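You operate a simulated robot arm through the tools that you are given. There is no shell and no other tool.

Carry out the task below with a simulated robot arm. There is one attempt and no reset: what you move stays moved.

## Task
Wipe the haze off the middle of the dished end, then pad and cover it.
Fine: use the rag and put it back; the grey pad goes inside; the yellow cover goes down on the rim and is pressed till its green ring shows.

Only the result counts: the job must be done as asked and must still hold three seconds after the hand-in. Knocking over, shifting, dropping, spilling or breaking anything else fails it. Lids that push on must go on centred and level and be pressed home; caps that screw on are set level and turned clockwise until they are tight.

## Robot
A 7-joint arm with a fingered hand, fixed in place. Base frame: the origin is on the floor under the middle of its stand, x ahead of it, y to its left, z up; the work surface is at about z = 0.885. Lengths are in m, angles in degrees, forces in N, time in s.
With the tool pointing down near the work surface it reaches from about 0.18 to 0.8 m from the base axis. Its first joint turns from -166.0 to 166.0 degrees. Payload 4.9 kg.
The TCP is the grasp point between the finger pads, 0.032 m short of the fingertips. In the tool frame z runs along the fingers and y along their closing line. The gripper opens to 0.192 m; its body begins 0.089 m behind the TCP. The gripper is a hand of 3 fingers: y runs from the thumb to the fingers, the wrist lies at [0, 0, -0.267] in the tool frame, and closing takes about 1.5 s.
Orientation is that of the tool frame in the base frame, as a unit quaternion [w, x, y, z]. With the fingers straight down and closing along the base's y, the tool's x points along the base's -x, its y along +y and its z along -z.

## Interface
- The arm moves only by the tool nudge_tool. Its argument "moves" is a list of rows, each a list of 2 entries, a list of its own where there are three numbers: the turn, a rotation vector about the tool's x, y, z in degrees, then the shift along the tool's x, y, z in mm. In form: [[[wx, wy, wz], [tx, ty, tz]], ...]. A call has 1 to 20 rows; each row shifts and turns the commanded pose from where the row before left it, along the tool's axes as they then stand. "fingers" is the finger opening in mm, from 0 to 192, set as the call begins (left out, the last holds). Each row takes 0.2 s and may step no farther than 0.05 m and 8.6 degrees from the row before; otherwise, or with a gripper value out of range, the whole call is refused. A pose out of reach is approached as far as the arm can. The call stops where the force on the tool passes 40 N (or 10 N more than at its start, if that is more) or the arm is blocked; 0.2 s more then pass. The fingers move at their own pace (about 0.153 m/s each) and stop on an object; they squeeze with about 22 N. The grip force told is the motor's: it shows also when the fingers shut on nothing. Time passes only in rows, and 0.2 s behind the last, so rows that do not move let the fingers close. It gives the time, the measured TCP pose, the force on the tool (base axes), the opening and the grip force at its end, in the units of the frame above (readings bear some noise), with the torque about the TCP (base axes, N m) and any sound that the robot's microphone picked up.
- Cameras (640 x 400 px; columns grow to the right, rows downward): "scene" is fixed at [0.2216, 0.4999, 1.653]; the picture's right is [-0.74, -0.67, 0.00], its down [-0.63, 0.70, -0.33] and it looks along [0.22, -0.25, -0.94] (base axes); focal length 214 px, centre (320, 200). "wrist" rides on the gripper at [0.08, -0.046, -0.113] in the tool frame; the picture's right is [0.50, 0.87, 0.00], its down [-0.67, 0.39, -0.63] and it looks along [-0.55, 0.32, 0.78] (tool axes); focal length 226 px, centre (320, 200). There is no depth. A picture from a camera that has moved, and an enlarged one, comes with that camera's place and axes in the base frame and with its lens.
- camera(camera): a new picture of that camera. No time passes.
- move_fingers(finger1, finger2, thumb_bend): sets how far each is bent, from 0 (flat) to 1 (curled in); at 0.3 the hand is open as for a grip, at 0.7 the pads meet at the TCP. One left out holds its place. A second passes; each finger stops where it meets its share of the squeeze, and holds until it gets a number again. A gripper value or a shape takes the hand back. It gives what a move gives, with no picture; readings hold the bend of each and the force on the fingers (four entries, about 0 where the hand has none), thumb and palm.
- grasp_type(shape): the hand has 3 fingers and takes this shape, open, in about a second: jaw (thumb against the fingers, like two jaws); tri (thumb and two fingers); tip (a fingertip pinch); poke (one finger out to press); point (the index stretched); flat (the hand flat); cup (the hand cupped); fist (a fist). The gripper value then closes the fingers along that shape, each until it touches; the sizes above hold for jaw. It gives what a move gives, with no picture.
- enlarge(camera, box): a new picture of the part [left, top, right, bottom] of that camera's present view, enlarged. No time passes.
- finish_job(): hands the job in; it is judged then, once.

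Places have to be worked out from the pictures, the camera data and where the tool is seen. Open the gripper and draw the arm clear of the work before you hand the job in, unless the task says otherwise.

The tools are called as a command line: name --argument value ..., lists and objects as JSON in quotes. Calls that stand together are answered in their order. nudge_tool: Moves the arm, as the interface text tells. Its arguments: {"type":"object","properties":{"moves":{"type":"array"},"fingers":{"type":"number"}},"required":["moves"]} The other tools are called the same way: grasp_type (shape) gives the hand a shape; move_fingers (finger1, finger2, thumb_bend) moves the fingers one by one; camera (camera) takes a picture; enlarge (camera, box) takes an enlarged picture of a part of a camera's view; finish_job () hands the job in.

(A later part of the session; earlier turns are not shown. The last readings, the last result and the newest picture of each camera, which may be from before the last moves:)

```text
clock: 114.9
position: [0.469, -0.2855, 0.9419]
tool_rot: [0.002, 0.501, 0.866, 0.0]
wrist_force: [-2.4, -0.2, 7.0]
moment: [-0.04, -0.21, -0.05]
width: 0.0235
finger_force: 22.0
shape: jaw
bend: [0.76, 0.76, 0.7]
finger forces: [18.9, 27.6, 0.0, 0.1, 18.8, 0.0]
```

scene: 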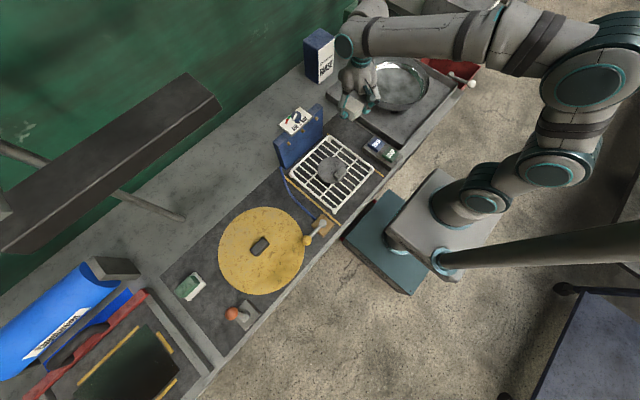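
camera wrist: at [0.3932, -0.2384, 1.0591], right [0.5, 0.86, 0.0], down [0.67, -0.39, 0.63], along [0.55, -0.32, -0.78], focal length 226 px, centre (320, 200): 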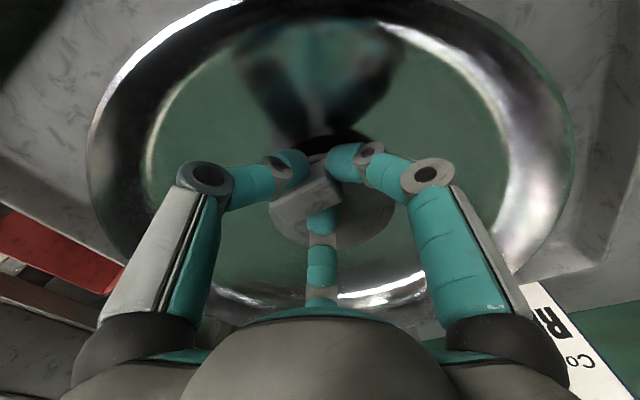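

Now the load (7 N) acts right under the disc's centre, so the pad is seated. I'll open the fingers and lift out.

nudge_tool --moves '[[[0, 0, 0], [0, 0, -0.7]], [[0, 0, 0], [0, 0, 0]], [[0, 0, 0], [0, 0, 0]], [[0, 0, 0], [0, 0, 0]], [[0, 0, 0], [0, 0, 0]]]' --fingers 60

nudge_tool --moves '[[[0, 0, 0], [0, 0, -4]], [[0, 0, 0], [0, 0, -10]], [[0, 0, 0], [0, 0, -25]], [[0, 0, 0], [0, 0, -40]], [[0, 0, 0], [0, 0, -45]], [[0, 0, 0], [0, 0, -45]], [[0, 0, 0], [0, 0, 0]]]'

camera --camera "wrist"

enlarge --camera "scene" --box '[320, 40, 480, 140]'

```text
clock: 116.1
position: [0.4679, -0.2848, 0.9391]
tool_rot: [-0.001, 0.501, 0.866, 0.0]
wrist_force: [0.6, 1.3, 2.4]
moment: [-0.01, -0.03, -0.01]
width: 0.0592
finger_force: 0.0
shape: jaw
bend: [0.47, 0.47, 0.7]
finger forces: [0.0, 1.8, 0.1, 0.0, 1.5, 0.0]
```

```text
clock: 117.7
position: [0.4673, -0.2829, 1.1095]
tool_rot: [-0.001, 0.501, 0.865, 0.001]
wrist_force: [-0.5, 0.1, -0.3]
moment: [0.01, 0.01, 0.03]
width: 0.0598
finger_force: 0.0
shape: jaw
bend: [0.47, 0.47, 0.7]
finger forces: [0.1, 0.0, 0.1, 0.0, 0.0, 0.0]
```

```text
taken
camera wrist: at [0.3885, -0.2383, 1.2212], right [0.5, 0.86, 0.0], down [0.67, -0.39, 0.63], along [0.55, -0.32, -0.78], focal length 226 px, centre (320, 200)
```

wrist: 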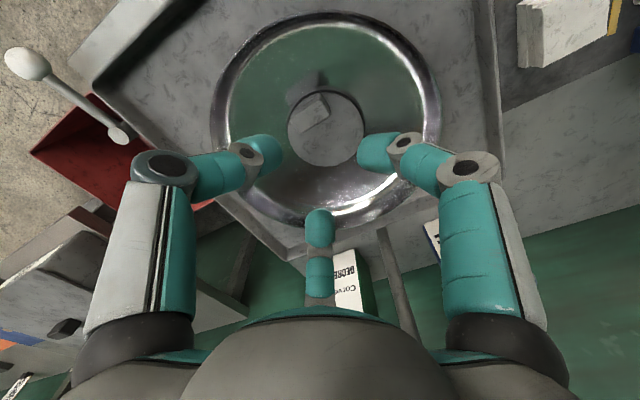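

```text
4.00 times, centred on (400, 90) of scene
camera zoom: at [0.2216, 0.4999, 1.653], right [-0.74, -0.67, 0.0], down [-0.63, 0.7, -0.33], along [0.22, -0.25, -0.94], focal length 858 px, centre (0, 640)
```

zoom: 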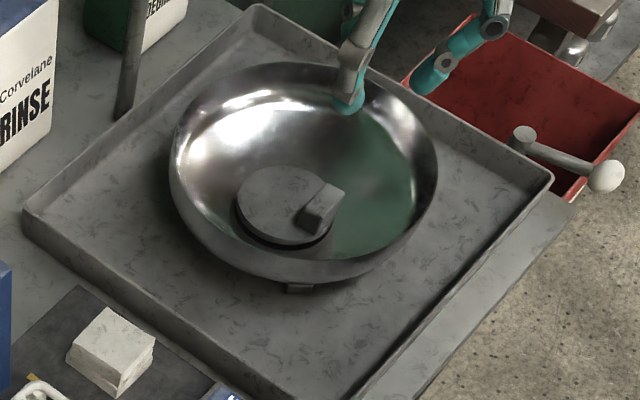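

The pad sits level in the middle of the dish. Before fetching the cover I'll measure the dish rim precisely from a good vantage with the hand wide open.

nudge_tool --moves '[[[0, 0, 0], [15, -16.1, -30]], [[0, 0, 0], [15, -16.1, -30]], [[0, 0, 0], [15, -16.1, -30]], [[0, 0, 0], [0, 0, 0]], [[0, 0, 0], [0, 0, 0]]]' --fingers 192

camera --camera "wrist"

enlarge --camera "wrist" --box '[200, 40, 440, 230]'

enlarge --camera "scene" --box '[350, 45, 440, 115]'

```text
clock: 118.9
position: [0.4035, -0.2706, 1.1992]
tool_rot: [0.0, 0.501, 0.866, -0.001]
wrist_force: [-0.3, 0.5, 0.1]
moment: [0.01, 0.02, 0.0]
width: 0.1921
finger_force: 0.1
shape: jaw
bend: [0.3, 0.3, 0.3]
finger forces: [0.0, 0.0, 0.0, 0.0, 0.1, 0.1]
```

```text
taken
camera wrist: at [0.3251, -0.2242, 1.3116], right [0.5, 0.86, 0.0], down [0.67, -0.39, 0.63], along [0.55, -0.32, -0.78], focal length 226 px, centre (320, 200)
```

wrist: 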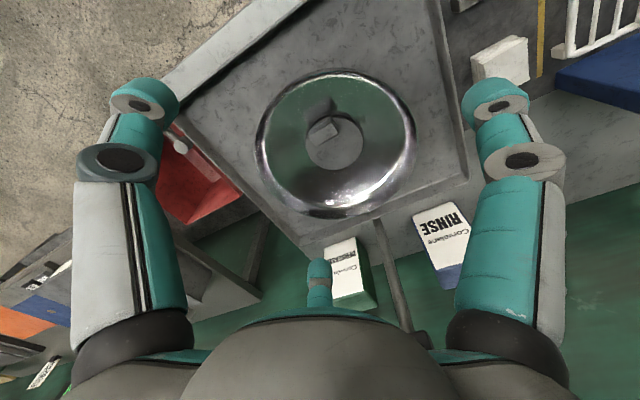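

```text
2.11 times, centred on (320, 135) of wrist
camera zoom: at [0.3251, -0.2242, 1.3116], right [0.5, 0.86, 0.0], down [0.67, -0.39, 0.63], along [0.55, -0.32, -0.78], focal length 476 px, centre (320, 337)
```

zoom: 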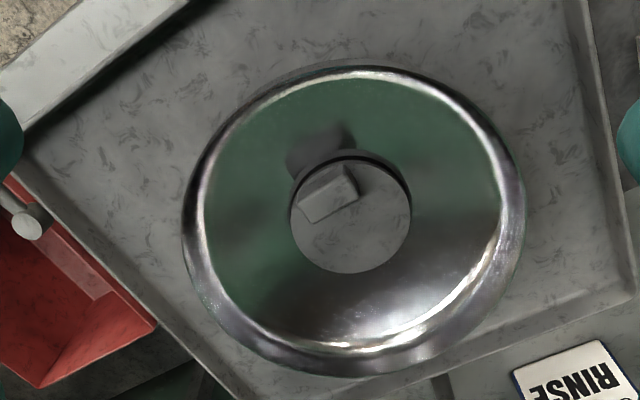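

```text
5.71 times, centred on (395, 80) of scene
camera zoom: at [0.2216, 0.4999, 1.653], right [-0.74, -0.67, 0.0], down [-0.63, 0.7, -0.33], along [0.22, -0.25, -0.94], focal length 1226 px, centre (-109, 886)
```

zoom: 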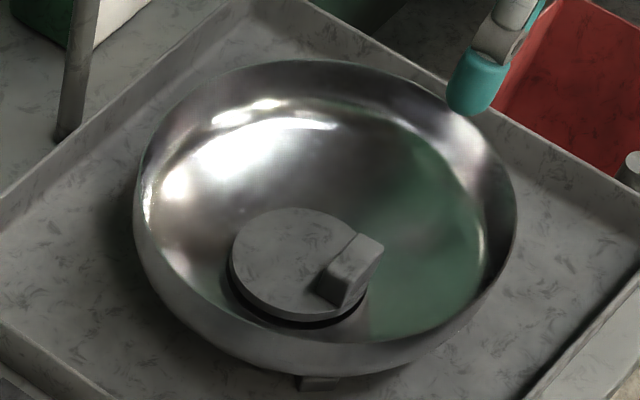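

Averaging both cameras puts the dish centre near (0.510, -0.300). Next the cover: its handle is also long in y, so I'll grip it with the tool yawed +60°. First I move over toward it at z 1.2 and turn to yaw 0 for a look.

nudge_tool --moves '[[[0, 0, 0], [39.7, 19.05, 0]], [[0, 0, 0], [39.7, 19.05, 0]], [[0, 0, 0], [39.7, 19.05, 0]], [[0, 0, 0], [39.7, 19.05, 0]], [[0, 0, 0], [39.7, 19.05, 0]], [[0, 0, 0], [39.7, 19.05, 0]], [[0, 0, 0], [39.7, 19.05, 0]], [[0, 0, 0], [39.7, 19.05, 0]], [[0, 0, 0], [39.7, 19.05, 0]], [[0, 0, 0], [39.7, 19.05, 0]], [[0, 0, 0], [39.7, 19.05, 0]], [[0, 0, 0], [39.7, 19.05, 0]], [[0, 0, -8.571], [39.7, 19.05, 0]], [[0, 0, -8.571], [0, 0, 0]], [[0, 0, -8.571], [0, 0, 0]], [[0, 0, -8.571], [0, 0, 0]], [[0, 0, -8.571], [0, 0, 0]], [[0, 0, -8.571], [0, 0, 0]], [[0, 0, -8.571], [0, 0, 0]], [[0, 0, 0], [0, 0, 0]]]'

camera --camera "wrist"

camera --camera "scene"

```text
clock: 123.1
position: [0.364, 0.301, 1.1993]
tool_rot: [-0.001, 0.0, 1.0, 0.0]
wrist_force: [0.0, 0.4, -0.4]
moment: [0.0, -0.01, 0.0]
width: 0.192
finger_force: 0.1
shape: jaw
bend: [0.3, 0.3, 0.3]
finger forces: [0.0, 0.1, 0.1, 0.0, 0.1, 0.0]
```

```text
taken
camera wrist: at [0.2836, 0.255, 1.3114], right [-0.5, 0.87, 0.0], down [0.67, 0.39, 0.63], along [0.55, 0.32, -0.77], focal length 226 px, centre (320, 200)
```

wrist: 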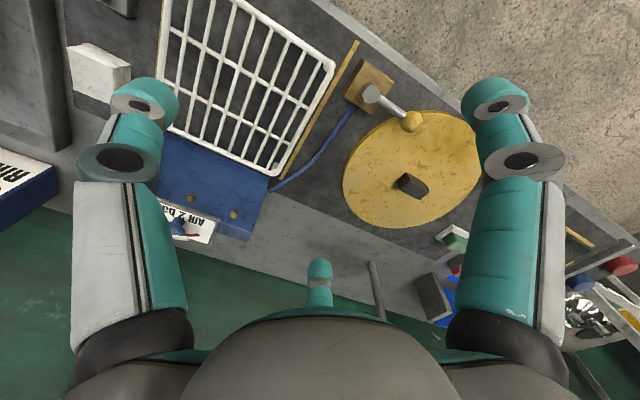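

```text
taken
```

scene: 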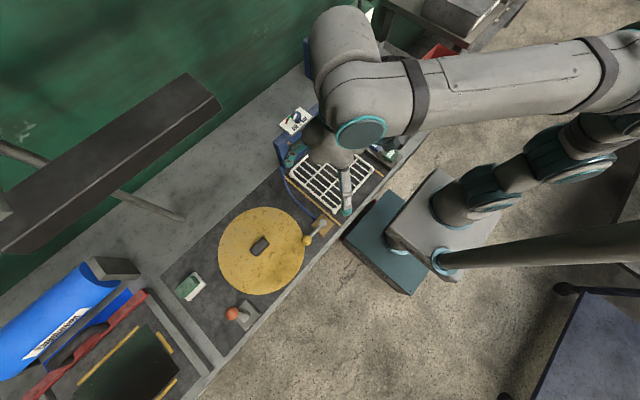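

The yellow-knobbed lever reaches close to the cover's edge, so I'll need to move the cover away from it when lifting. Let me zoom in on the cover, handle and lever.

enlarge --camera "wrist" --box '[330, 60, 500, 240]'

enlarge --camera "scene" --box '[210, 200, 338, 300]'

```text
2.22 times, centred on (415, 150) of wrist
camera zoom: at [0.2836, 0.255, 1.3114], right [-0.5, 0.87, 0.0], down [0.67, 0.39, 0.63], along [0.55, 0.32, -0.77], focal length 502 px, centre (109, 311)
```

zoom: 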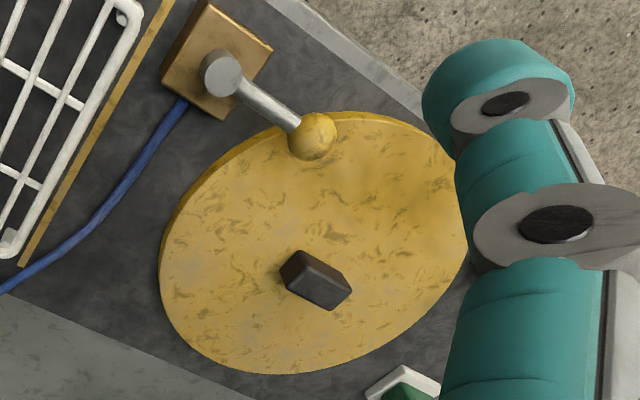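

```text
4.00 times, centred on (274, 250) of scene
camera zoom: at [0.2216, 0.4999, 1.653], right [-0.74, -0.67, 0.0], down [-0.63, 0.7, -0.33], along [0.22, -0.25, -0.94], focal length 858 px, centre (504, 0)
```

zoom: 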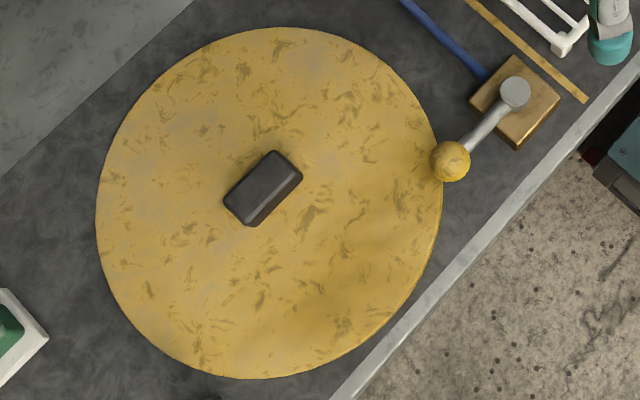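

The knob does overhang the cover's edge by a few millimetres (ball near (0.324, 0.449, 0.96)), so I'll slide the cover away from it after a small lift. Now I'll move above the cover and turn to yaw +60° for a close look at the handle.

nudge_tool --moves '[[[0, 0, 0], [-12.6, 44, 0]], [[0, 0, 0], [-12.6, 44, 0]], [[0, 0, 0], [-12.6, 44, 0]], [[0, 0, 0], [-12.6, 44, 0]], [[0, 0, 0], [-12.6, 44, 0]], [[0, 0, -8.571], [0, 0, 0]], [[0, 0, -8.571], [0, 0, 0]], [[0, 0, -8.571], [0, 0, 0]], [[0, 0, -8.571], [0, 0, 0]], [[0, 0, -8.571], [0, 0, 0]], [[0, 0, -8.571], [0, 0, 0]], [[0, 0, -8.571], [0, 0, 0]], [[0, 0, 0], [0, 0, 35]], [[0, 0, 0], [0, 0, 35]], [[0, 0, 0], [0, 0, 0]]]' --fingers 100

camera --camera "wrist"

camera --camera "scene"

```text
clock: 126.3
position: [0.4276, 0.5226, 1.1294]
tool_rot: [0.001, -0.499, 0.866, 0.0]
wrist_force: [-0.5, 0.2, -0.3]
moment: [-0.01, -0.01, -0.02]
width: 0.1001
finger_force: 0.1
shape: jaw
bend: [0.35, 0.35, 0.7]
finger forces: [0.0, 0.0, 0.0, 0.0, 0.0, 0.1]
```

```text
taken
camera wrist: at [0.427, 0.4299, 1.2422], right [-1.0, 0.0, 0.0], down [0.0, 0.77, 0.63], along [0.0, 0.63, -0.77], focal length 226 px, centre (320, 200)
```

wrist: 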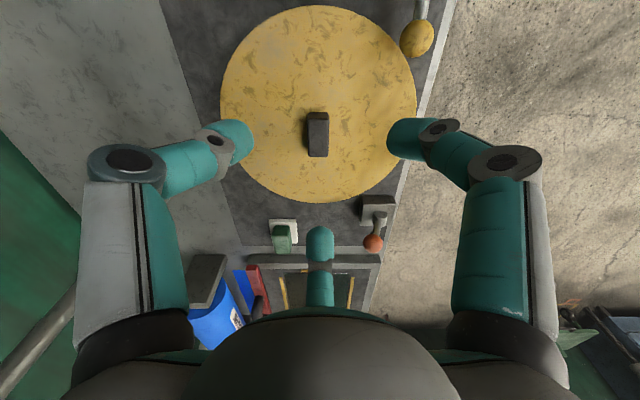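

```text
taken
```

scene: 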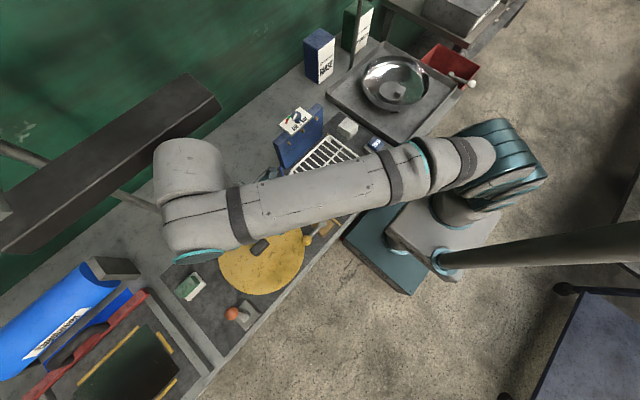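

Clear view now: the handle runs along y and the knob sits at the cover's near-right edge. I'll enlarge to measure handle and cover centre.

enlarge --camera "wrist" --box '[210, 0, 450, 210]'

enlarge --camera "wrist" --box '[280, 95, 360, 170]'

enlarge --camera "wrist" --box '[360, 0, 460, 90]'

```text
1.90 times, centred on (330, 105) of wrist
camera zoom: at [0.427, 0.4299, 1.2422], right [-1.0, 0.0, 0.0], down [0.0, 0.77, 0.63], along [0.0, 0.63, -0.77], focal length 431 px, centre (301, 381)
```

zoom: 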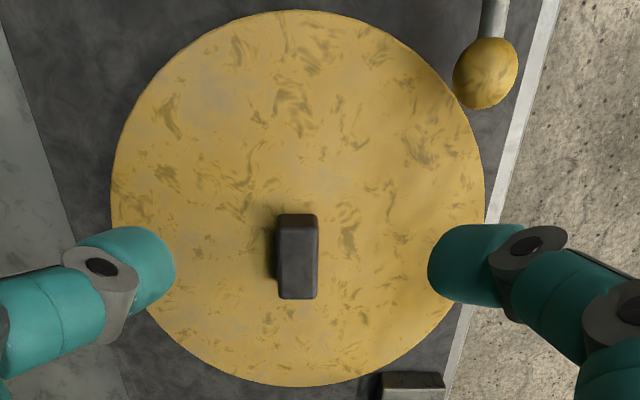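

```text
5.33 times, centred on (320, 132) of wrist
camera zoom: at [0.427, 0.4299, 1.2422], right [-1.0, 0.0, 0.0], down [0.0, 0.77, 0.63], along [0.0, 0.63, -0.77], focal length 1206 px, centre (320, 560)
```

zoom: 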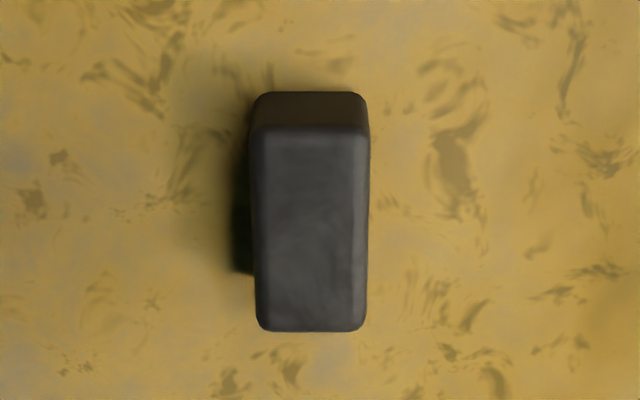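

```text
4.44 times, centred on (410, 45) of wrist
camera zoom: at [0.427, 0.4299, 1.2422], right [-1.0, 0.0, 0.0], down [0.0, 0.77, 0.63], along [0.0, 0.63, -0.77], focal length 1005 px, centre (-80, 889)
```

zoom: 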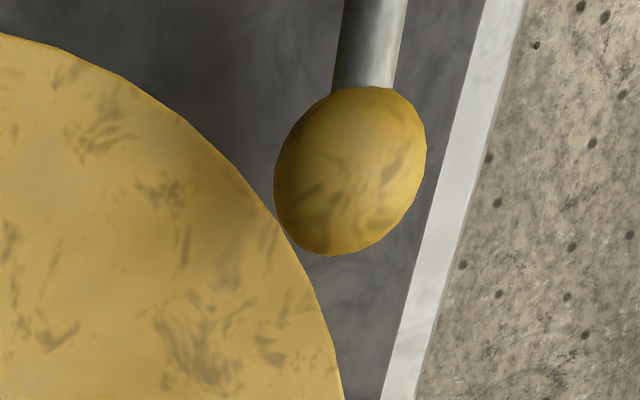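

The cover's centre and its handle both come out at about (0.429, 0.568); the handle is 31 × 57 mm, its top near z 0.934 and the cover top near 0.905. I'll position the TCP at (0.429, 0.578) so all three fingers touch at once, and lower to z ≈ 0.96.

nudge_tool --moves '[[[0, 0, 0], [-24.4, 13.3, 20]], [[0, 0, 0], [-24.4, 13.3, 20]], [[0, 0, 0], [0, 0, 40]], [[0, 0, 0], [0, 0, 40]], [[0, 0, 0], [0, 0, 30]], [[0, 0, 0], [0, 0, 15]], [[0, 0, 0], [0, 0, 0]]]' --fingers 90

camera --camera "wrist"

enlarge --camera "wrist" --box '[220, 80, 420, 270]'

```text
clock: 127.9
position: [0.4279, 0.5781, 0.9653]
tool_rot: [0.001, -0.499, 0.867, 0.001]
wrist_force: [0.1, -0.3, -0.2]
moment: [-0.02, 0.03, -0.02]
width: 0.0905
finger_force: 0.1
shape: jaw
bend: [0.38, 0.38, 0.7]
finger forces: [0.1, 0.0, 0.0, 0.0, 0.0, 0.0]
```

```text
taken
camera wrist: at [0.428, 0.4851, 1.0771], right [-1.0, 0.0, 0.0], down [0.0, 0.77, 0.63], along [0.0, 0.63, -0.77], focal length 226 px, centre (320, 200)
```

wrist: 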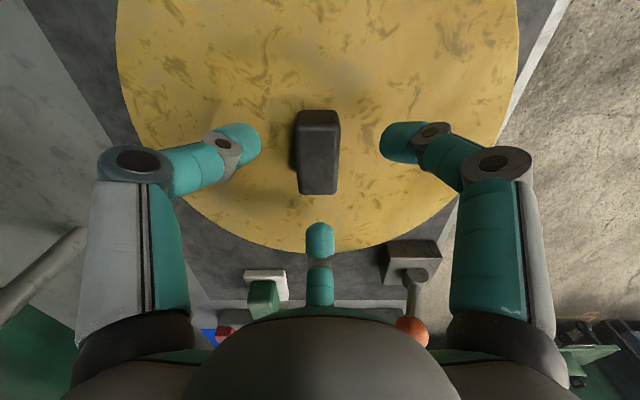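

```text
2.11 times, centred on (320, 175) of wrist
camera zoom: at [0.428, 0.4851, 1.0771], right [-1.0, 0.0, 0.0], down [0.0, 0.77, 0.63], along [0.0, 0.63, -0.77], focal length 476 px, centre (320, 253)
```

zoom: 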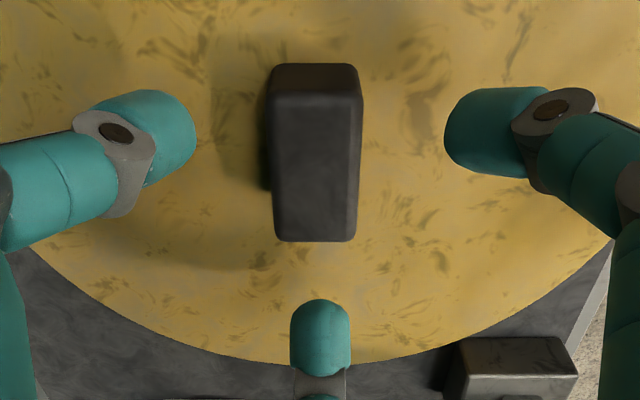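

Handle centred between the fingers as planned, heights confirmed (cover 0.905, handle top 0.936). Lowering to about z 0.941.

nudge_tool --moves '[[[0, 0, 0], [-0.5, -1, 12]], [[0, 0, 0], [0, 0, 7]], [[0, 0, 0], [0, 0, 4]], [[0, 0, 0], [0, 0, 0]]]'

nudge_tool --moves '[[[0, 0, 0], [0, 0, 0]], [[0, 0, 0], [0, 0, 0]], [[0, 0, 0], [0, 0, 0]], [[0, 0, 0], [0, 0, 0]], [[0, 0, 0], [0, 0, 0]], [[0, 0, 0], [0, 0, 0]], [[0, 0, 0], [0, 0, 0]], [[0, 0, 0], [0, 0, 0]]]' --fingers 5

camera --camera "wrist"

enlarge --camera "wrist" --box '[220, 80, 420, 270]'

```text
clock: 128.9
position: [0.4286, 0.5767, 0.9408]
tool_rot: [0.0, -0.499, 0.866, 0.001]
wrist_force: [0.0, 0.6, 0.2]
moment: [0.03, 0.0, 0.0]
width: 0.0906
finger_force: 0.0
shape: jaw
bend: [0.38, 0.38, 0.7]
finger forces: [0.1, 0.0, 0.1, 0.0, 0.0, 0.0]
```

```text
clock: 130.7
position: [0.4289, 0.5778, 0.9418]
tool_rot: [0.0, -0.499, 0.866, 0.0]
wrist_force: [1.0, -0.1, 0.1]
moment: [0.01, -0.01, -0.02]
width: 0.0326
finger_force: 21.3
shape: jaw
bend: [0.76, 0.76, 0.7]
finger forces: [17.2, 19.9, 0.0, 0.0, 17.6, 0.1]
```

```text
taken
camera wrist: at [0.4288, 0.4854, 1.0537], right [-1.0, 0.0, 0.0], down [0.0, 0.78, 0.63], along [0.0, 0.63, -0.78], focal length 226 px, centre (320, 200)
```

wrist: 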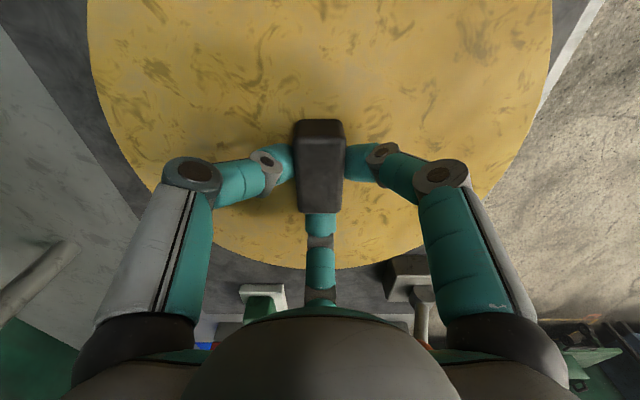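

```text
2.11 times, centred on (320, 175) of wrist
camera zoom: at [0.4288, 0.4854, 1.0537], right [-1.0, 0.0, 0.0], down [0.0, 0.78, 0.63], along [0.0, 0.63, -0.78], focal length 476 px, centre (320, 253)
```

zoom: 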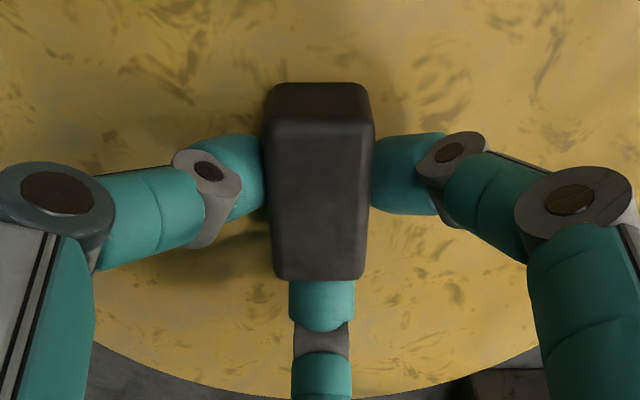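

A textbook grip: two fingers on the long sides and one on the end, with the cover unmoved. I'll lift 12 mm and check the weight and levelness before sliding away from the knob.

nudge_tool --moves '[[[0, 0, 0], [0, 0, -3]], [[0, 0, 0], [0, 0, -4]], [[0, 0, 0], [0, 0, -5]], [[0, 0, 0], [0, 0, 0]]]'

camera --camera "wrist"

enlarge --camera "scene" --box '[210, 200, 338, 300]'

```text
clock: 131.7
position: [0.428, 0.5768, 0.9542]
tool_rot: [-0.001, -0.5, 0.866, 0.0]
wrist_force: [-0.6, 0.1, -3.1]
moment: [-0.01, 0.01, 0.01]
width: 0.0325
finger_force: 21.8
shape: jaw
bend: [0.76, 0.76, 0.7]
finger forces: [17.1, 20.0, 0.1, 0.0, 17.5, 0.0]
```

```text
taken
camera wrist: at [0.4291, 0.4845, 1.0661], right [-1.0, 0.0, 0.0], down [0.0, 0.77, 0.63], along [0.0, 0.63, -0.77], focal length 226 px, centre (320, 200)
```

wrist: 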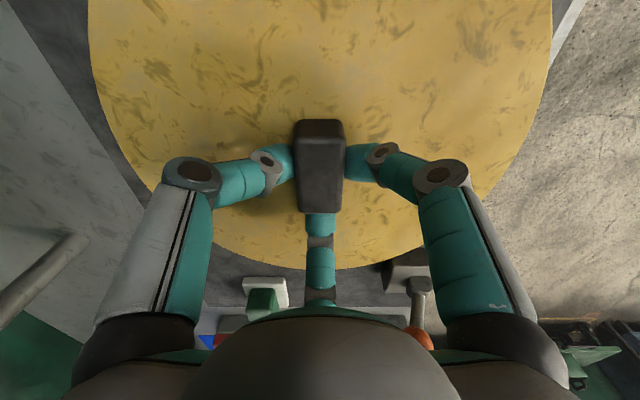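

```text
4.00 times, centred on (274, 250) of scene
camera zoom: at [0.2216, 0.4999, 1.653], right [-0.74, -0.67, 0.0], down [-0.63, 0.7, -0.33], along [0.22, -0.25, -0.94], focal length 858 px, centre (504, 0)
```

zoom: 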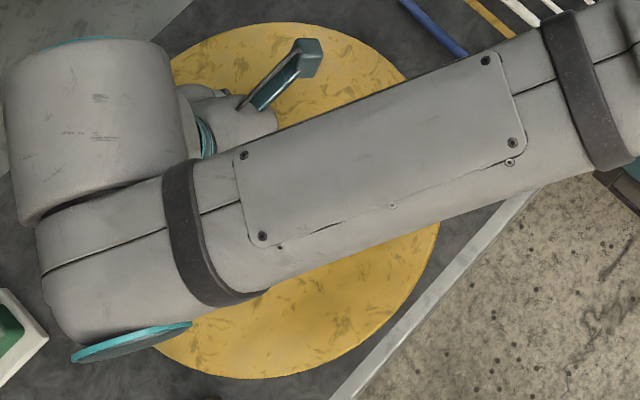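

The cover hangs level and weighs about 3 N. I'll slide it 30 mm in +x — away from both levers — before going up.

nudge_tool --moves '[[[0, 0, 0], [-5, -8.67, 0]], [[0, 0, 0], [-5, -8.67, 0]], [[0, 0, 0], [-5, -8.67, 0]], [[0, 0, 0], [0, 0, 0]]]'

camera --camera "wrist"

enlarge --camera "scene" --box '[210, 200, 338, 300]'

```text
clock: 132.7
position: [0.4592, 0.5766, 0.9536]
tool_rot: [0.001, -0.499, 0.867, 0.001]
wrist_force: [-0.1, 0.0, -3.1]
moment: [0.02, -0.01, 0.01]
width: 0.0323
finger_force: 22.1
shape: jaw
bend: [0.76, 0.76, 0.7]
finger forces: [17.1, 19.9, 0.1, 0.0, 17.6, 0.0]
```

```text
taken
camera wrist: at [0.4591, 0.4842, 1.0662], right [-1.0, 0.0, 0.0], down [0.0, 0.77, 0.63], along [0.0, 0.63, -0.77], focal length 226 px, centre (320, 200)
```

wrist: 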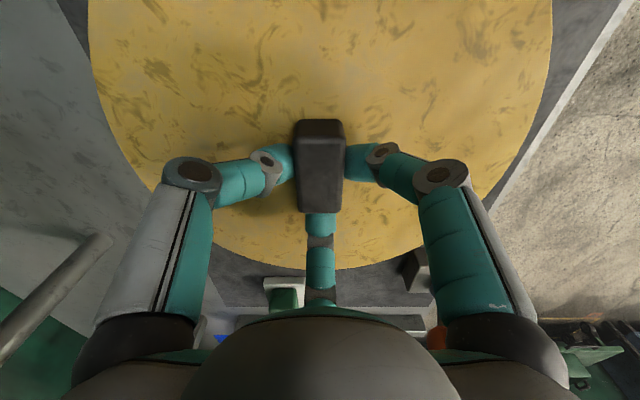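

```text
4.00 times, centred on (274, 250) of scene
camera zoom: at [0.2216, 0.4999, 1.653], right [-0.74, -0.67, 0.0], down [-0.63, 0.7, -0.33], along [0.22, -0.25, -0.94], focal length 858 px, centre (504, 0)
```

zoom: 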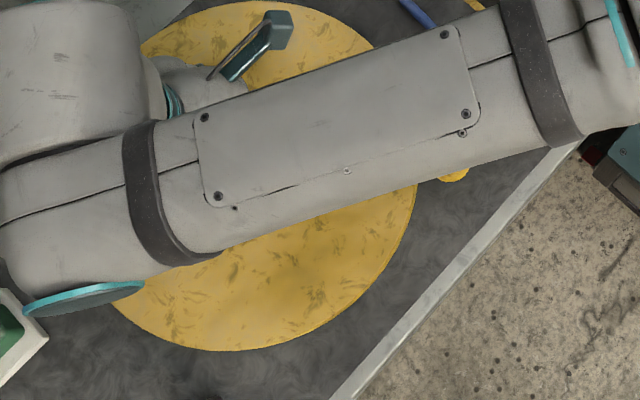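

The cover is clear of the knob. I'll lift it straight up to z ≈ 1.10.

nudge_tool --moves '[[[0, 0, 0], [0, 0, -20]], [[0, 0, 0], [0, 0, -30]], [[0, 0, 0], [0, 0, -35]], [[0, 0, 0], [0, 0, -35]], [[0, 0, 0], [0, 0, -25]], [[0, 0, 0], [0, 0, 0]]]'

camera --camera "scene"

camera --camera "wrist"

```text
clock: 134.1
position: [0.4532, 0.5748, 1.0812]
tool_rot: [-0.017, -0.499, 0.867, -0.006]
wrist_force: [0.3, 0.4, -3.1]
moment: [0.02, 0.0, -0.04]
width: 0.0326
finger_force: 21.8
shape: jaw
bend: [0.76, 0.76, 0.7]
finger forces: [17.5, 20.0, 0.0, 0.0, 17.9, 0.0]
```

```text
taken
```

scene: 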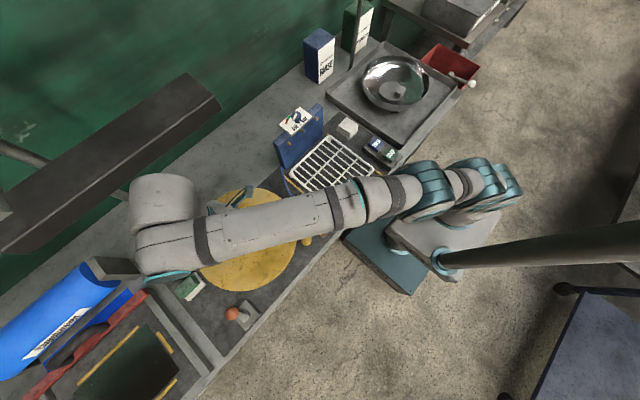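

```text
taken
camera wrist: at [0.4562, 0.486, 1.1947], right [-1.0, 0.0, 0.02], down [0.02, 0.79, 0.61], along [-0.02, 0.61, -0.79], focal length 226 px, centre (320, 200)
```

wrist: 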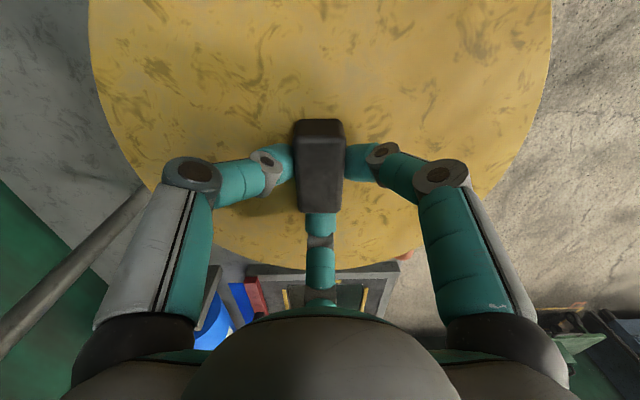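

At this radius and height the arm is nearly stretched and tilted 2°. I'll draw inward toward the base and check that it levels out again.

nudge_tool --moves '[[[0, 0, 0], [30, 0.5, 0]], [[0, 0, 0], [30, 0.5, 0]], [[0, 0, 0], [30, 0.5, 0]], [[0, 0, 0], [30, 0.5, 0]], [[0, 0, 0], [0, 0, 0]]]'

camera --camera "wrist"

```text
clock: 135.3
position: [0.3991, 0.475, 1.1]
tool_rot: [0.0, -0.499, 0.867, 0.0]
wrist_force: [0.4, 0.2, -3.0]
moment: [0.02, 0.01, -0.02]
width: 0.0325
finger_force: 21.5
shape: jaw
bend: [0.76, 0.76, 0.7]
finger forces: [17.7, 19.7, 0.0, 0.1, 18.2, 0.1]
```

```text
taken
camera wrist: at [0.3984, 0.382, 1.2111], right [-1.0, 0.0, 0.0], down [0.0, 0.77, 0.63], along [0.0, 0.63, -0.77], focal length 226 px, centre (320, 200)
```

wrist: 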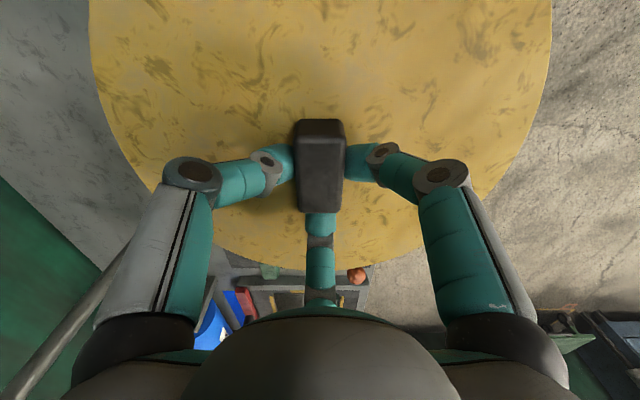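

Level again at z 1.10. I'll carry the cover inward along x ≈ 0.38, clear of the air box, and turn the tool to yaw 0 on the way.

nudge_tool --moves '[[[0, 0, 0], [34, -16, -3]], [[0, 0, 0], [34, -16, -3]], [[0, 0, 0], [34, -16, -3]], [[0, 0, 0], [34, -16, -3]], [[0, 0, 0], [34, -16, -3]], [[0, 0, 0], [34, -16, -3]], [[0, 0, 8.571], [0, 0, 0]], [[0, 0, 8.571], [0, 0, 0]], [[0, 0, 8.571], [0, 0, 0]], [[0, 0, 8.571], [0, 0, 0]], [[0, 0, 8.571], [0, 0, 0]], [[0, 0, 8.571], [0, 0, 0]], [[0, 0, 8.571], [0, 0, 0]], [[0, 0, 0], [0, 0, 0]]]'

camera --camera "scene"

```text
clock: 138.3
position: [0.3762, 0.2504, 1.1159]
tool_rot: [0.0, 0.002, 1.0, 0.001]
wrist_force: [0.0, 0.3, -3.6]
moment: [0.03, -0.03, 0.0]
width: 0.0326
finger_force: 22.5
shape: jaw
bend: [0.76, 0.76, 0.7]
finger forces: [17.7, 19.8, 0.0, 0.1, 18.0, 0.0]
```

```text
taken
```

scene: 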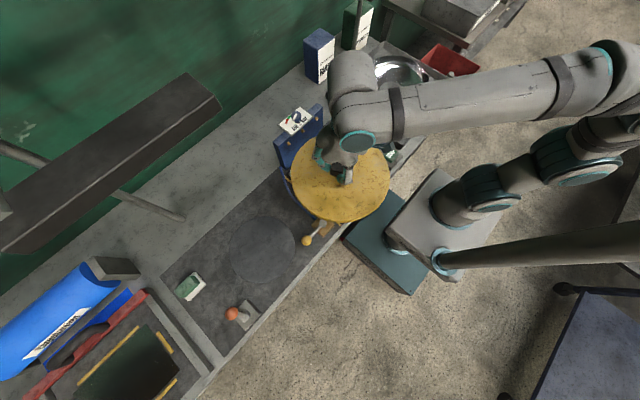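

The cover hangs level and everything else is undisturbed. I'll carry it on at the same height to over the dish.

nudge_tool --moves '[[[0, 0, 0], [-0.7, -41.7, 0]], [[0, 0, 0], [-0.7, -41.7, 0]], [[0, 0, 0], [-0.7, -41.7, 0]], [[0, 0, 0], [-0.7, -41.7, 0]], [[0, 0, 0], [-0.7, -41.7, 0]], [[0, 0, 0], [-0.7, -41.7, 0]], [[0, 0, 0], [-17.5, -36.8, 0]], [[0, 0, 0], [-17.5, -36.8, 0]], [[0, 0, 0], [-17.5, -36.8, 0]], [[0, 0, 0], [-17.5, -36.8, 0]], [[0, 0, 0], [-17.5, -36.8, 0]], [[0, 0, 0], [-17.5, -36.8, 0]], [[0, 0, 0], [-17.5, -36.8, 0]], [[0, 0, 0], [-17.5, -36.8, 0]], [[0, 0, 0], [0, 0, 0]]]'

camera --camera "scene"

camera --camera "wrist"

```text
clock: 141.5
position: [0.5193, -0.2955, 1.1193]
tool_rot: [-0.001, 0.001, 1.0, 0.0]
wrist_force: [-0.3, -0.4, -2.8]
moment: [-0.04, -0.03, -0.01]
width: 0.0321
finger_force: 22.0
shape: jaw
bend: [0.76, 0.77, 0.7]
finger forces: [17.2, 18.8, 0.0, 0.1, 17.8, 0.1]
```

```text
taken
```

scene: 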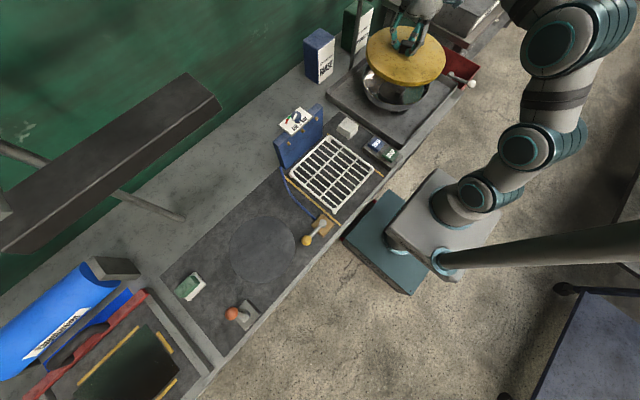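

```text
taken
camera wrist: at [0.4401, -0.3429, 1.2304], right [-0.5, 0.87, 0.0], down [0.67, 0.39, 0.63], along [0.55, 0.32, -0.78], focal length 226 px, centre (320, 200)
```

wrist: 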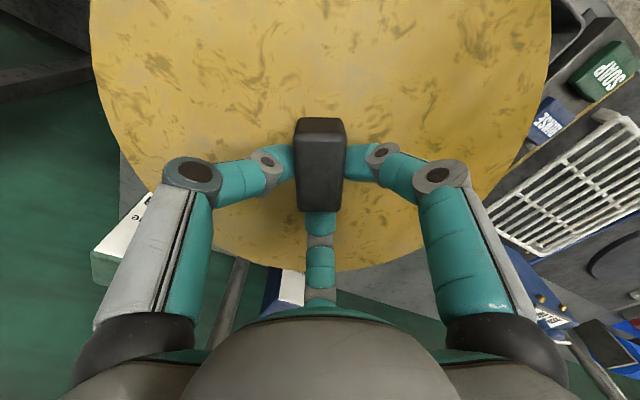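

The scene camera has a clear view of cover and dish. I'll lower until the cover is about 2 cm above the rim, then compare edges.

nudge_tool --moves '[[[0, 0, 0], [0, 0, 30]], [[0, 0, 0], [0, 0, 25]], [[0, 0, 0], [0, 0, 15]], [[0, 0, 0], [0, 0, 0]], [[0, 0, 0], [0, 0, 0]]]'

enlarge --camera "scene" --box '[350, 25, 462, 115]'

```text
clock: 142.7
position: [0.521, -0.2957, 1.0467]
tool_rot: [-0.001, 0.002, 1.0, 0.002]
wrist_force: [-0.6, -0.3, -2.9]
moment: [0.0, -0.01, 0.0]
width: 0.0323
finger_force: 22.5
shape: jaw
bend: [0.76, 0.77, 0.7]
finger forces: [17.2, 19.0, 0.1, 0.0, 17.8, 0.0]
```

```text
4.44 times, centred on (406, 70) of scene
camera zoom: at [0.2216, 0.4999, 1.653], right [-0.74, -0.67, 0.0], down [-0.63, 0.7, -0.33], along [0.22, -0.25, -0.94], focal length 953 px, centre (-62, 778)
```

zoom: 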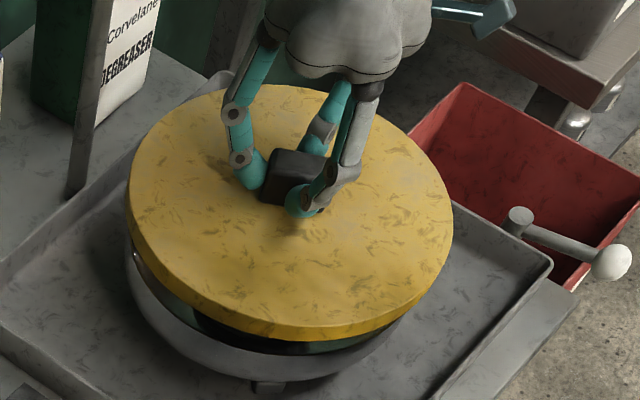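

Comparing the projected centres, cover and dish agree to within about 2 mm in both directions. I'll lower 15 mm more and look again closely.

nudge_tool --moves '[[[0, 0, 0], [0, 0, 8]], [[0, 0, 0], [0, 0, 7]], [[0, 0, 0], [0, 0, 0]], [[0, 0, 0], [0, 0, 0]]]'

enlarge --camera "scene" --box '[350, 30, 446, 110]'

enlarge --camera "scene" --box '[356, 70, 428, 115]'

```text
clock: 143.7
position: [0.5183, -0.2943, 1.0306]
tool_rot: [0.0, 0.001, 1.0, 0.001]
wrist_force: [-0.1, 0.3, -3.0]
moment: [0.02, -0.05, -0.02]
width: 0.0322
finger_force: 22.1
shape: jaw
bend: [0.76, 0.77, 0.7]
finger forces: [17.2, 18.8, 0.0, 0.1, 17.9, 0.1]
```

```text
5.00 times, centred on (398, 70) of scene
camera zoom: at [0.2216, 0.4999, 1.653], right [-0.74, -0.67, 0.0], down [-0.63, 0.7, -0.33], along [0.22, -0.25, -0.94], focal length 1072 px, centre (-70, 850)
```

zoom: 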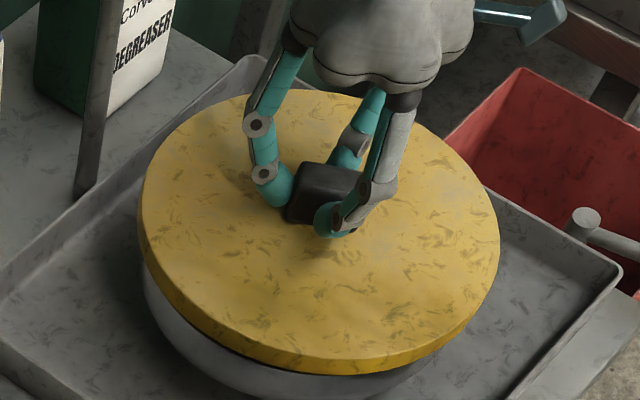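

```text
8.89 times, centred on (392, 92) of scene
camera zoom: at [0.2216, 0.4999, 1.653], right [-0.74, -0.67, 0.0], down [-0.63, 0.7, -0.33], along [0.22, -0.25, -0.94], focal length 1906 px, centre (-320, 1156)
```

zoom: 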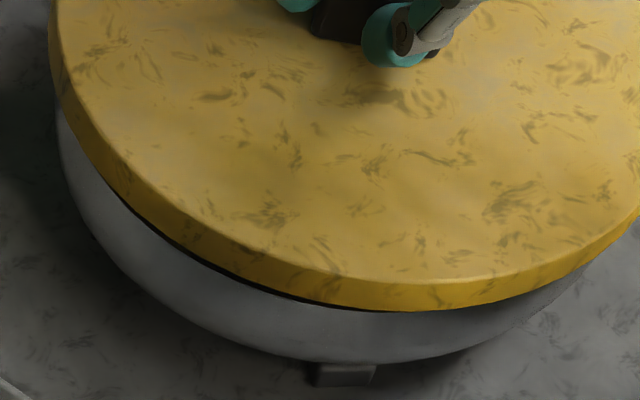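

The cover looks about 3 mm too far toward image-left relative to the rim. I'll shift it (−2.2, −2.0) mm and continue down in small steps, watching the force.

nudge_tool --moves '[[[0, 0, 0], [2.2, -2.0, 0]], [[0, 0, 0], [0, 0, 3]], [[0, 0, 0], [0, 0, 0]]]'

nudge_tool --moves '[[[0, 0, 0], [0, 0, 2]], [[0, 0, 0], [0, 0, 0]]]'

enlarge --camera "scene" --box '[350, 30, 446, 110]'

enlarge --camera "scene" --box '[356, 70, 428, 115]'

```text
clock: 144.5
position: [0.5174, -0.2969, 1.0294]
tool_rot: [0.0, 0.0, 1.0, 0.0]
wrist_force: [-0.2, -0.6, -3.0]
moment: [0.03, -0.05, 0.0]
width: 0.032
finger_force: 22.1
shape: jaw
bend: [0.76, 0.77, 0.7]
finger forces: [17.2, 18.8, 0.1, 0.0, 17.8, 0.0]
```

```text
clock: 145.1
position: [0.517, -0.2978, 1.0266]
tool_rot: [0.0, 0.001, 1.0, 0.002]
wrist_force: [0.5, 0.2, -3.2]
moment: [0.0, -0.04, -0.01]
width: 0.0323
finger_force: 21.8
shape: jaw
bend: [0.76, 0.77, 0.7]
finger forces: [17.1, 18.8, 0.1, 0.0, 17.8, 0.1]
```

```text
5.00 times, centred on (398, 70) of scene
camera zoom: at [0.2216, 0.4999, 1.653], right [-0.74, -0.67, 0.0], down [-0.63, 0.7, -0.33], along [0.22, -0.25, -0.94], focal length 1072 px, centre (-70, 850)
```

zoom: 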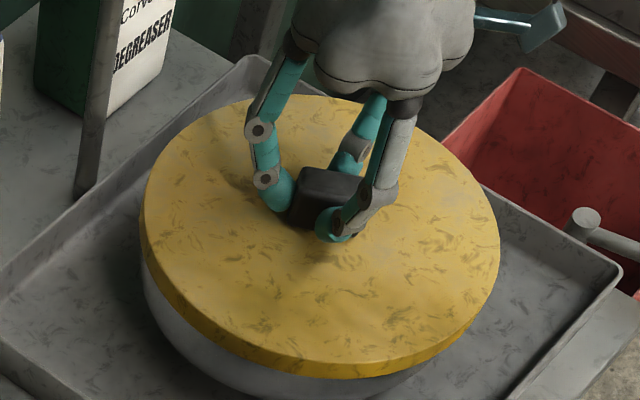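

```text
8.89 times, centred on (392, 92) of scene
camera zoom: at [0.2216, 0.4999, 1.653], right [-0.74, -0.67, 0.0], down [-0.63, 0.7, -0.33], along [0.22, -0.25, -0.94], focal length 1906 px, centre (-320, 1156)
```

zoom: 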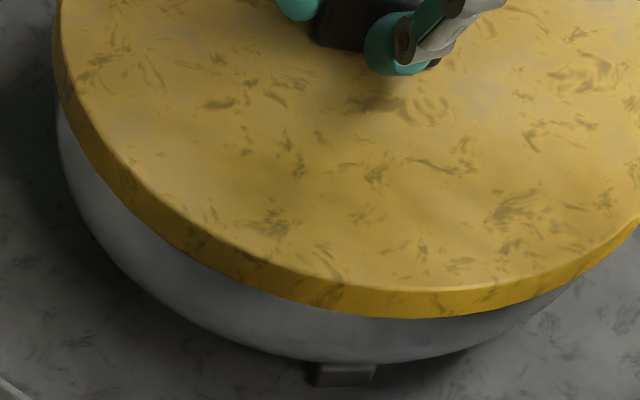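

Left–right alignment is now within a millimetre. Continuing down in 2 mm steps to contact.

nudge_tool --moves '[[[0, 0, 0], [0, 0, 2]], [[0, 0, 0], [0, 0, 0]]]'

nudge_tool --moves '[[[0, 0, 0], [0, 0, 2]], [[0, 0, 0], [0, 0, 0]]]'

nudge_tool --moves '[[[0, 0, 0], [0, 0, 2]], [[0, 0, 0], [0, 0, 0]]]'

```text
clock: 145.7
position: [0.5179, -0.2967, 1.0236]
tool_rot: [0.0, 0.001, 1.0, 0.0]
wrist_force: [-0.3, 1.1, -2.4]
moment: [0.01, -0.02, 0.05]
width: 0.0323
finger_force: 22.0
shape: jaw
bend: [0.76, 0.77, 0.7]
finger forces: [17.1, 18.8, 0.0, 0.0, 17.8, 0.1]
```

```text
clock: 146.3
position: [0.5186, -0.2968, 1.0232]
tool_rot: [0.0, 0.002, 1.0, 0.001]
wrist_force: [-0.5, -0.3, -2.3]
moment: [-0.01, -0.02, 0.03]
width: 0.0325
finger_force: 21.9
shape: jaw
bend: [0.76, 0.77, 0.7]
finger forces: [17.1, 18.7, 0.0, 0.0, 17.8, 0.1]
```

```text
clock: 146.9
position: [0.5179, -0.2969, 1.0204]
tool_rot: [0.0, 0.0, 1.0, 0.001]
wrist_force: [-0.1, 0.9, -2.6]
moment: [-0.02, -0.01, -0.02]
width: 0.0323
finger_force: 21.8
shape: jaw
bend: [0.76, 0.77, 0.7]
finger forces: [17.2, 18.7, 0.1, 0.1, 17.8, 0.0]
```

nudge_tool --moves '[[[0, 0, 0], [0, 0, 2]], [[0, 0, 0], [0, 0, 0]]]'

nudge_tool --moves '[[[0, 0, 0], [0, 0, 2]], [[0, 0, 0], [0, 0, 0]]]'

enlarge --camera "scene" --box '[350, 30, 446, 110]'

```text
clock: 147.5
position: [0.5181, -0.2966, 1.0182]
tool_rot: [0.0, 0.001, 1.0, 0.001]
wrist_force: [0.3, -0.3, -2.7]
moment: [0.02, -0.01, 0.0]
width: 0.0322
finger_force: 21.8
shape: jaw
bend: [0.76, 0.77, 0.7]
finger forces: [17.2, 18.8, 0.0, 0.0, 17.8, 0.1]
```

```text
clock: 148.1
position: [0.518, -0.2964, 1.0157]
tool_rot: [0.0, 0.001, 1.0, 0.001]
wrist_force: [0.3, 0.4, -3.0]
moment: [0.04, 0.01, 0.01]
width: 0.0324
finger_force: 21.6
shape: jaw
bend: [0.76, 0.77, 0.7]
finger forces: [17.2, 18.8, 0.0, 0.0, 17.7, 0.0]
```

```text
5.00 times, centred on (398, 70) of scene
camera zoom: at [0.2216, 0.4999, 1.653], right [-0.74, -0.67, 0.0], down [-0.63, 0.7, -0.33], along [0.22, -0.25, -0.94], focal length 1072 px, centre (-70, 850)
```

zoom: 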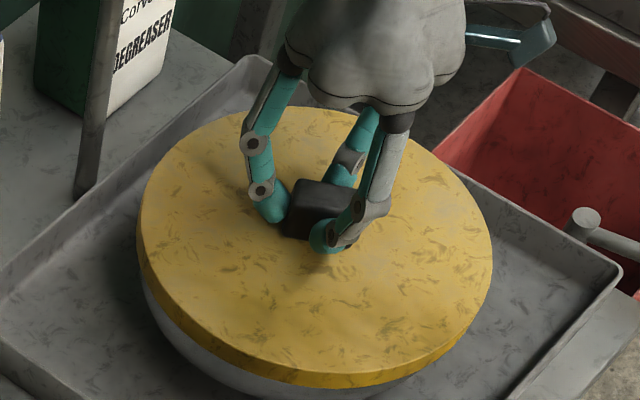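

Still aligned and level, no contact yet at TCP z 1.016. Continuing.

nudge_tool --moves '[[[0, 0, 0], [0, 0, 2]], [[0, 0, 0], [0, 0, 0]]]'

nudge_tool --moves '[[[0, 0, 0], [0, 0, 2]], [[0, 0, 0], [0, 0, 0]]]'

nudge_tool --moves '[[[0, 0, 0], [0, 0, 2]], [[0, 0, 0], [0, 0, 0]]]'

enlarge --camera "scene" --box '[356, 70, 428, 115]'

```text
clock: 148.7
position: [0.5184, -0.2972, 1.0138]
tool_rot: [0.0, 0.001, 1.0, 0.001]
wrist_force: [0.2, -1.4, -2.5]
moment: [-0.01, -0.02, 0.04]
width: 0.0323
finger_force: 22.4
shape: jaw
bend: [0.76, 0.77, 0.7]
finger forces: [17.5, 18.8, 0.1, 0.0, 18.0, 0.0]
```

```text
clock: 149.3
position: [0.518, -0.2977, 1.0127]
tool_rot: [0.0, 0.0, 1.0, 0.001]
wrist_force: [-0.6, -0.8, -1.8]
moment: [-0.05, 0.08, 0.04]
width: 0.0321
finger_force: 22.2
shape: jaw
bend: [0.76, 0.76, 0.7]
finger forces: [17.7, 18.6, 0.1, 0.0, 18.5, 0.1]
```

```text
clock: 149.9
position: [0.5185, -0.298, 1.0111]
tool_rot: [-0.001, 0.002, 1.0, 0.0]
wrist_force: [-0.1, 0.1, -0.3]
moment: [-0.08, 0.11, 0.04]
width: 0.0324
finger_force: 22.2
shape: jaw
bend: [0.76, 0.76, 0.7]
finger forces: [18.8, 19.4, 0.0, 0.0, 19.1, 0.0]
```

```text
8.89 times, centred on (392, 92) of scene
camera zoom: at [0.2216, 0.4999, 1.653], right [-0.74, -0.67, 0.0], down [-0.63, 0.7, -0.33], along [0.22, -0.25, -0.94], focal length 1906 px, centre (-320, 1156)
```

zoom: 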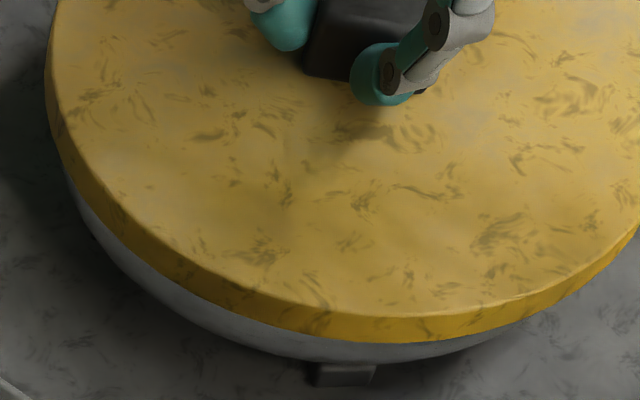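

The cover is touching down: its 3 N weight has transferred to the rim with only small torques. I'll press on gently in 2 mm steps and watch the force and sound.

nudge_tool --moves '[[[0, 0, 0], [0, 0, 2]], [[0, 0, 0], [0, 0, 0]]]'

nudge_tool --moves '[[[0, 0, 0], [0, 0, 2]], [[0, 0, 0], [0, 0, 0]]]'

enlarge --camera "scene" --box '[350, 30, 446, 110]'

```text
clock: 150.5
position: [0.5188, -0.2978, 1.0097]
tool_rot: [0.001, 0.001, 1.0, 0.0]
wrist_force: [-4.5, 0.8, 13.1]
moment: [0.0, 0.21, 0.01]
width: 0.0328
finger_force: 21.9
shape: jaw
bend: [0.77, 0.77, 0.7]
finger forces: [22.4, 20.5, 0.0, 0.1, 19.6, 0.1]
```

```text
clock: 151.1
position: [0.5178, -0.2986, 1.0079]
tool_rot: [0.003, 0.001, 1.0, 0.0]
wrist_force: [-3.6, 1.6, 27.6]
moment: [-0.04, 0.22, -0.05]
width: 0.0339
finger_force: 22.1
shape: jaw
bend: [0.77, 0.77, 0.69]
finger forces: [24.1, 23.1, 0.0, 0.0, 22.7, 0.1]
```

```text
5.00 times, centred on (398, 70) of scene
camera zoom: at [0.2216, 0.4999, 1.653], right [-0.74, -0.67, 0.0], down [-0.63, 0.7, -0.33], along [0.22, -0.25, -0.94], focal length 1072 px, centre (-70, 850)
```

zoom: 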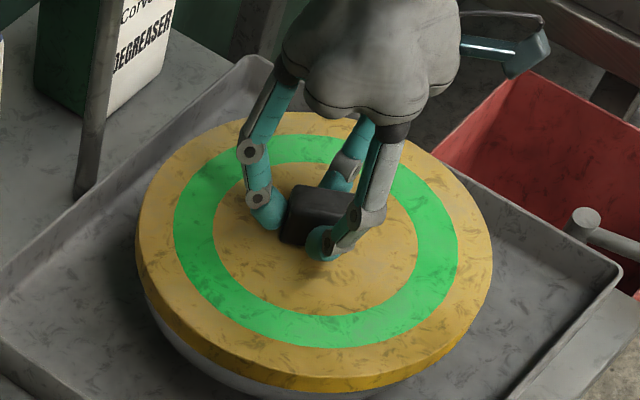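

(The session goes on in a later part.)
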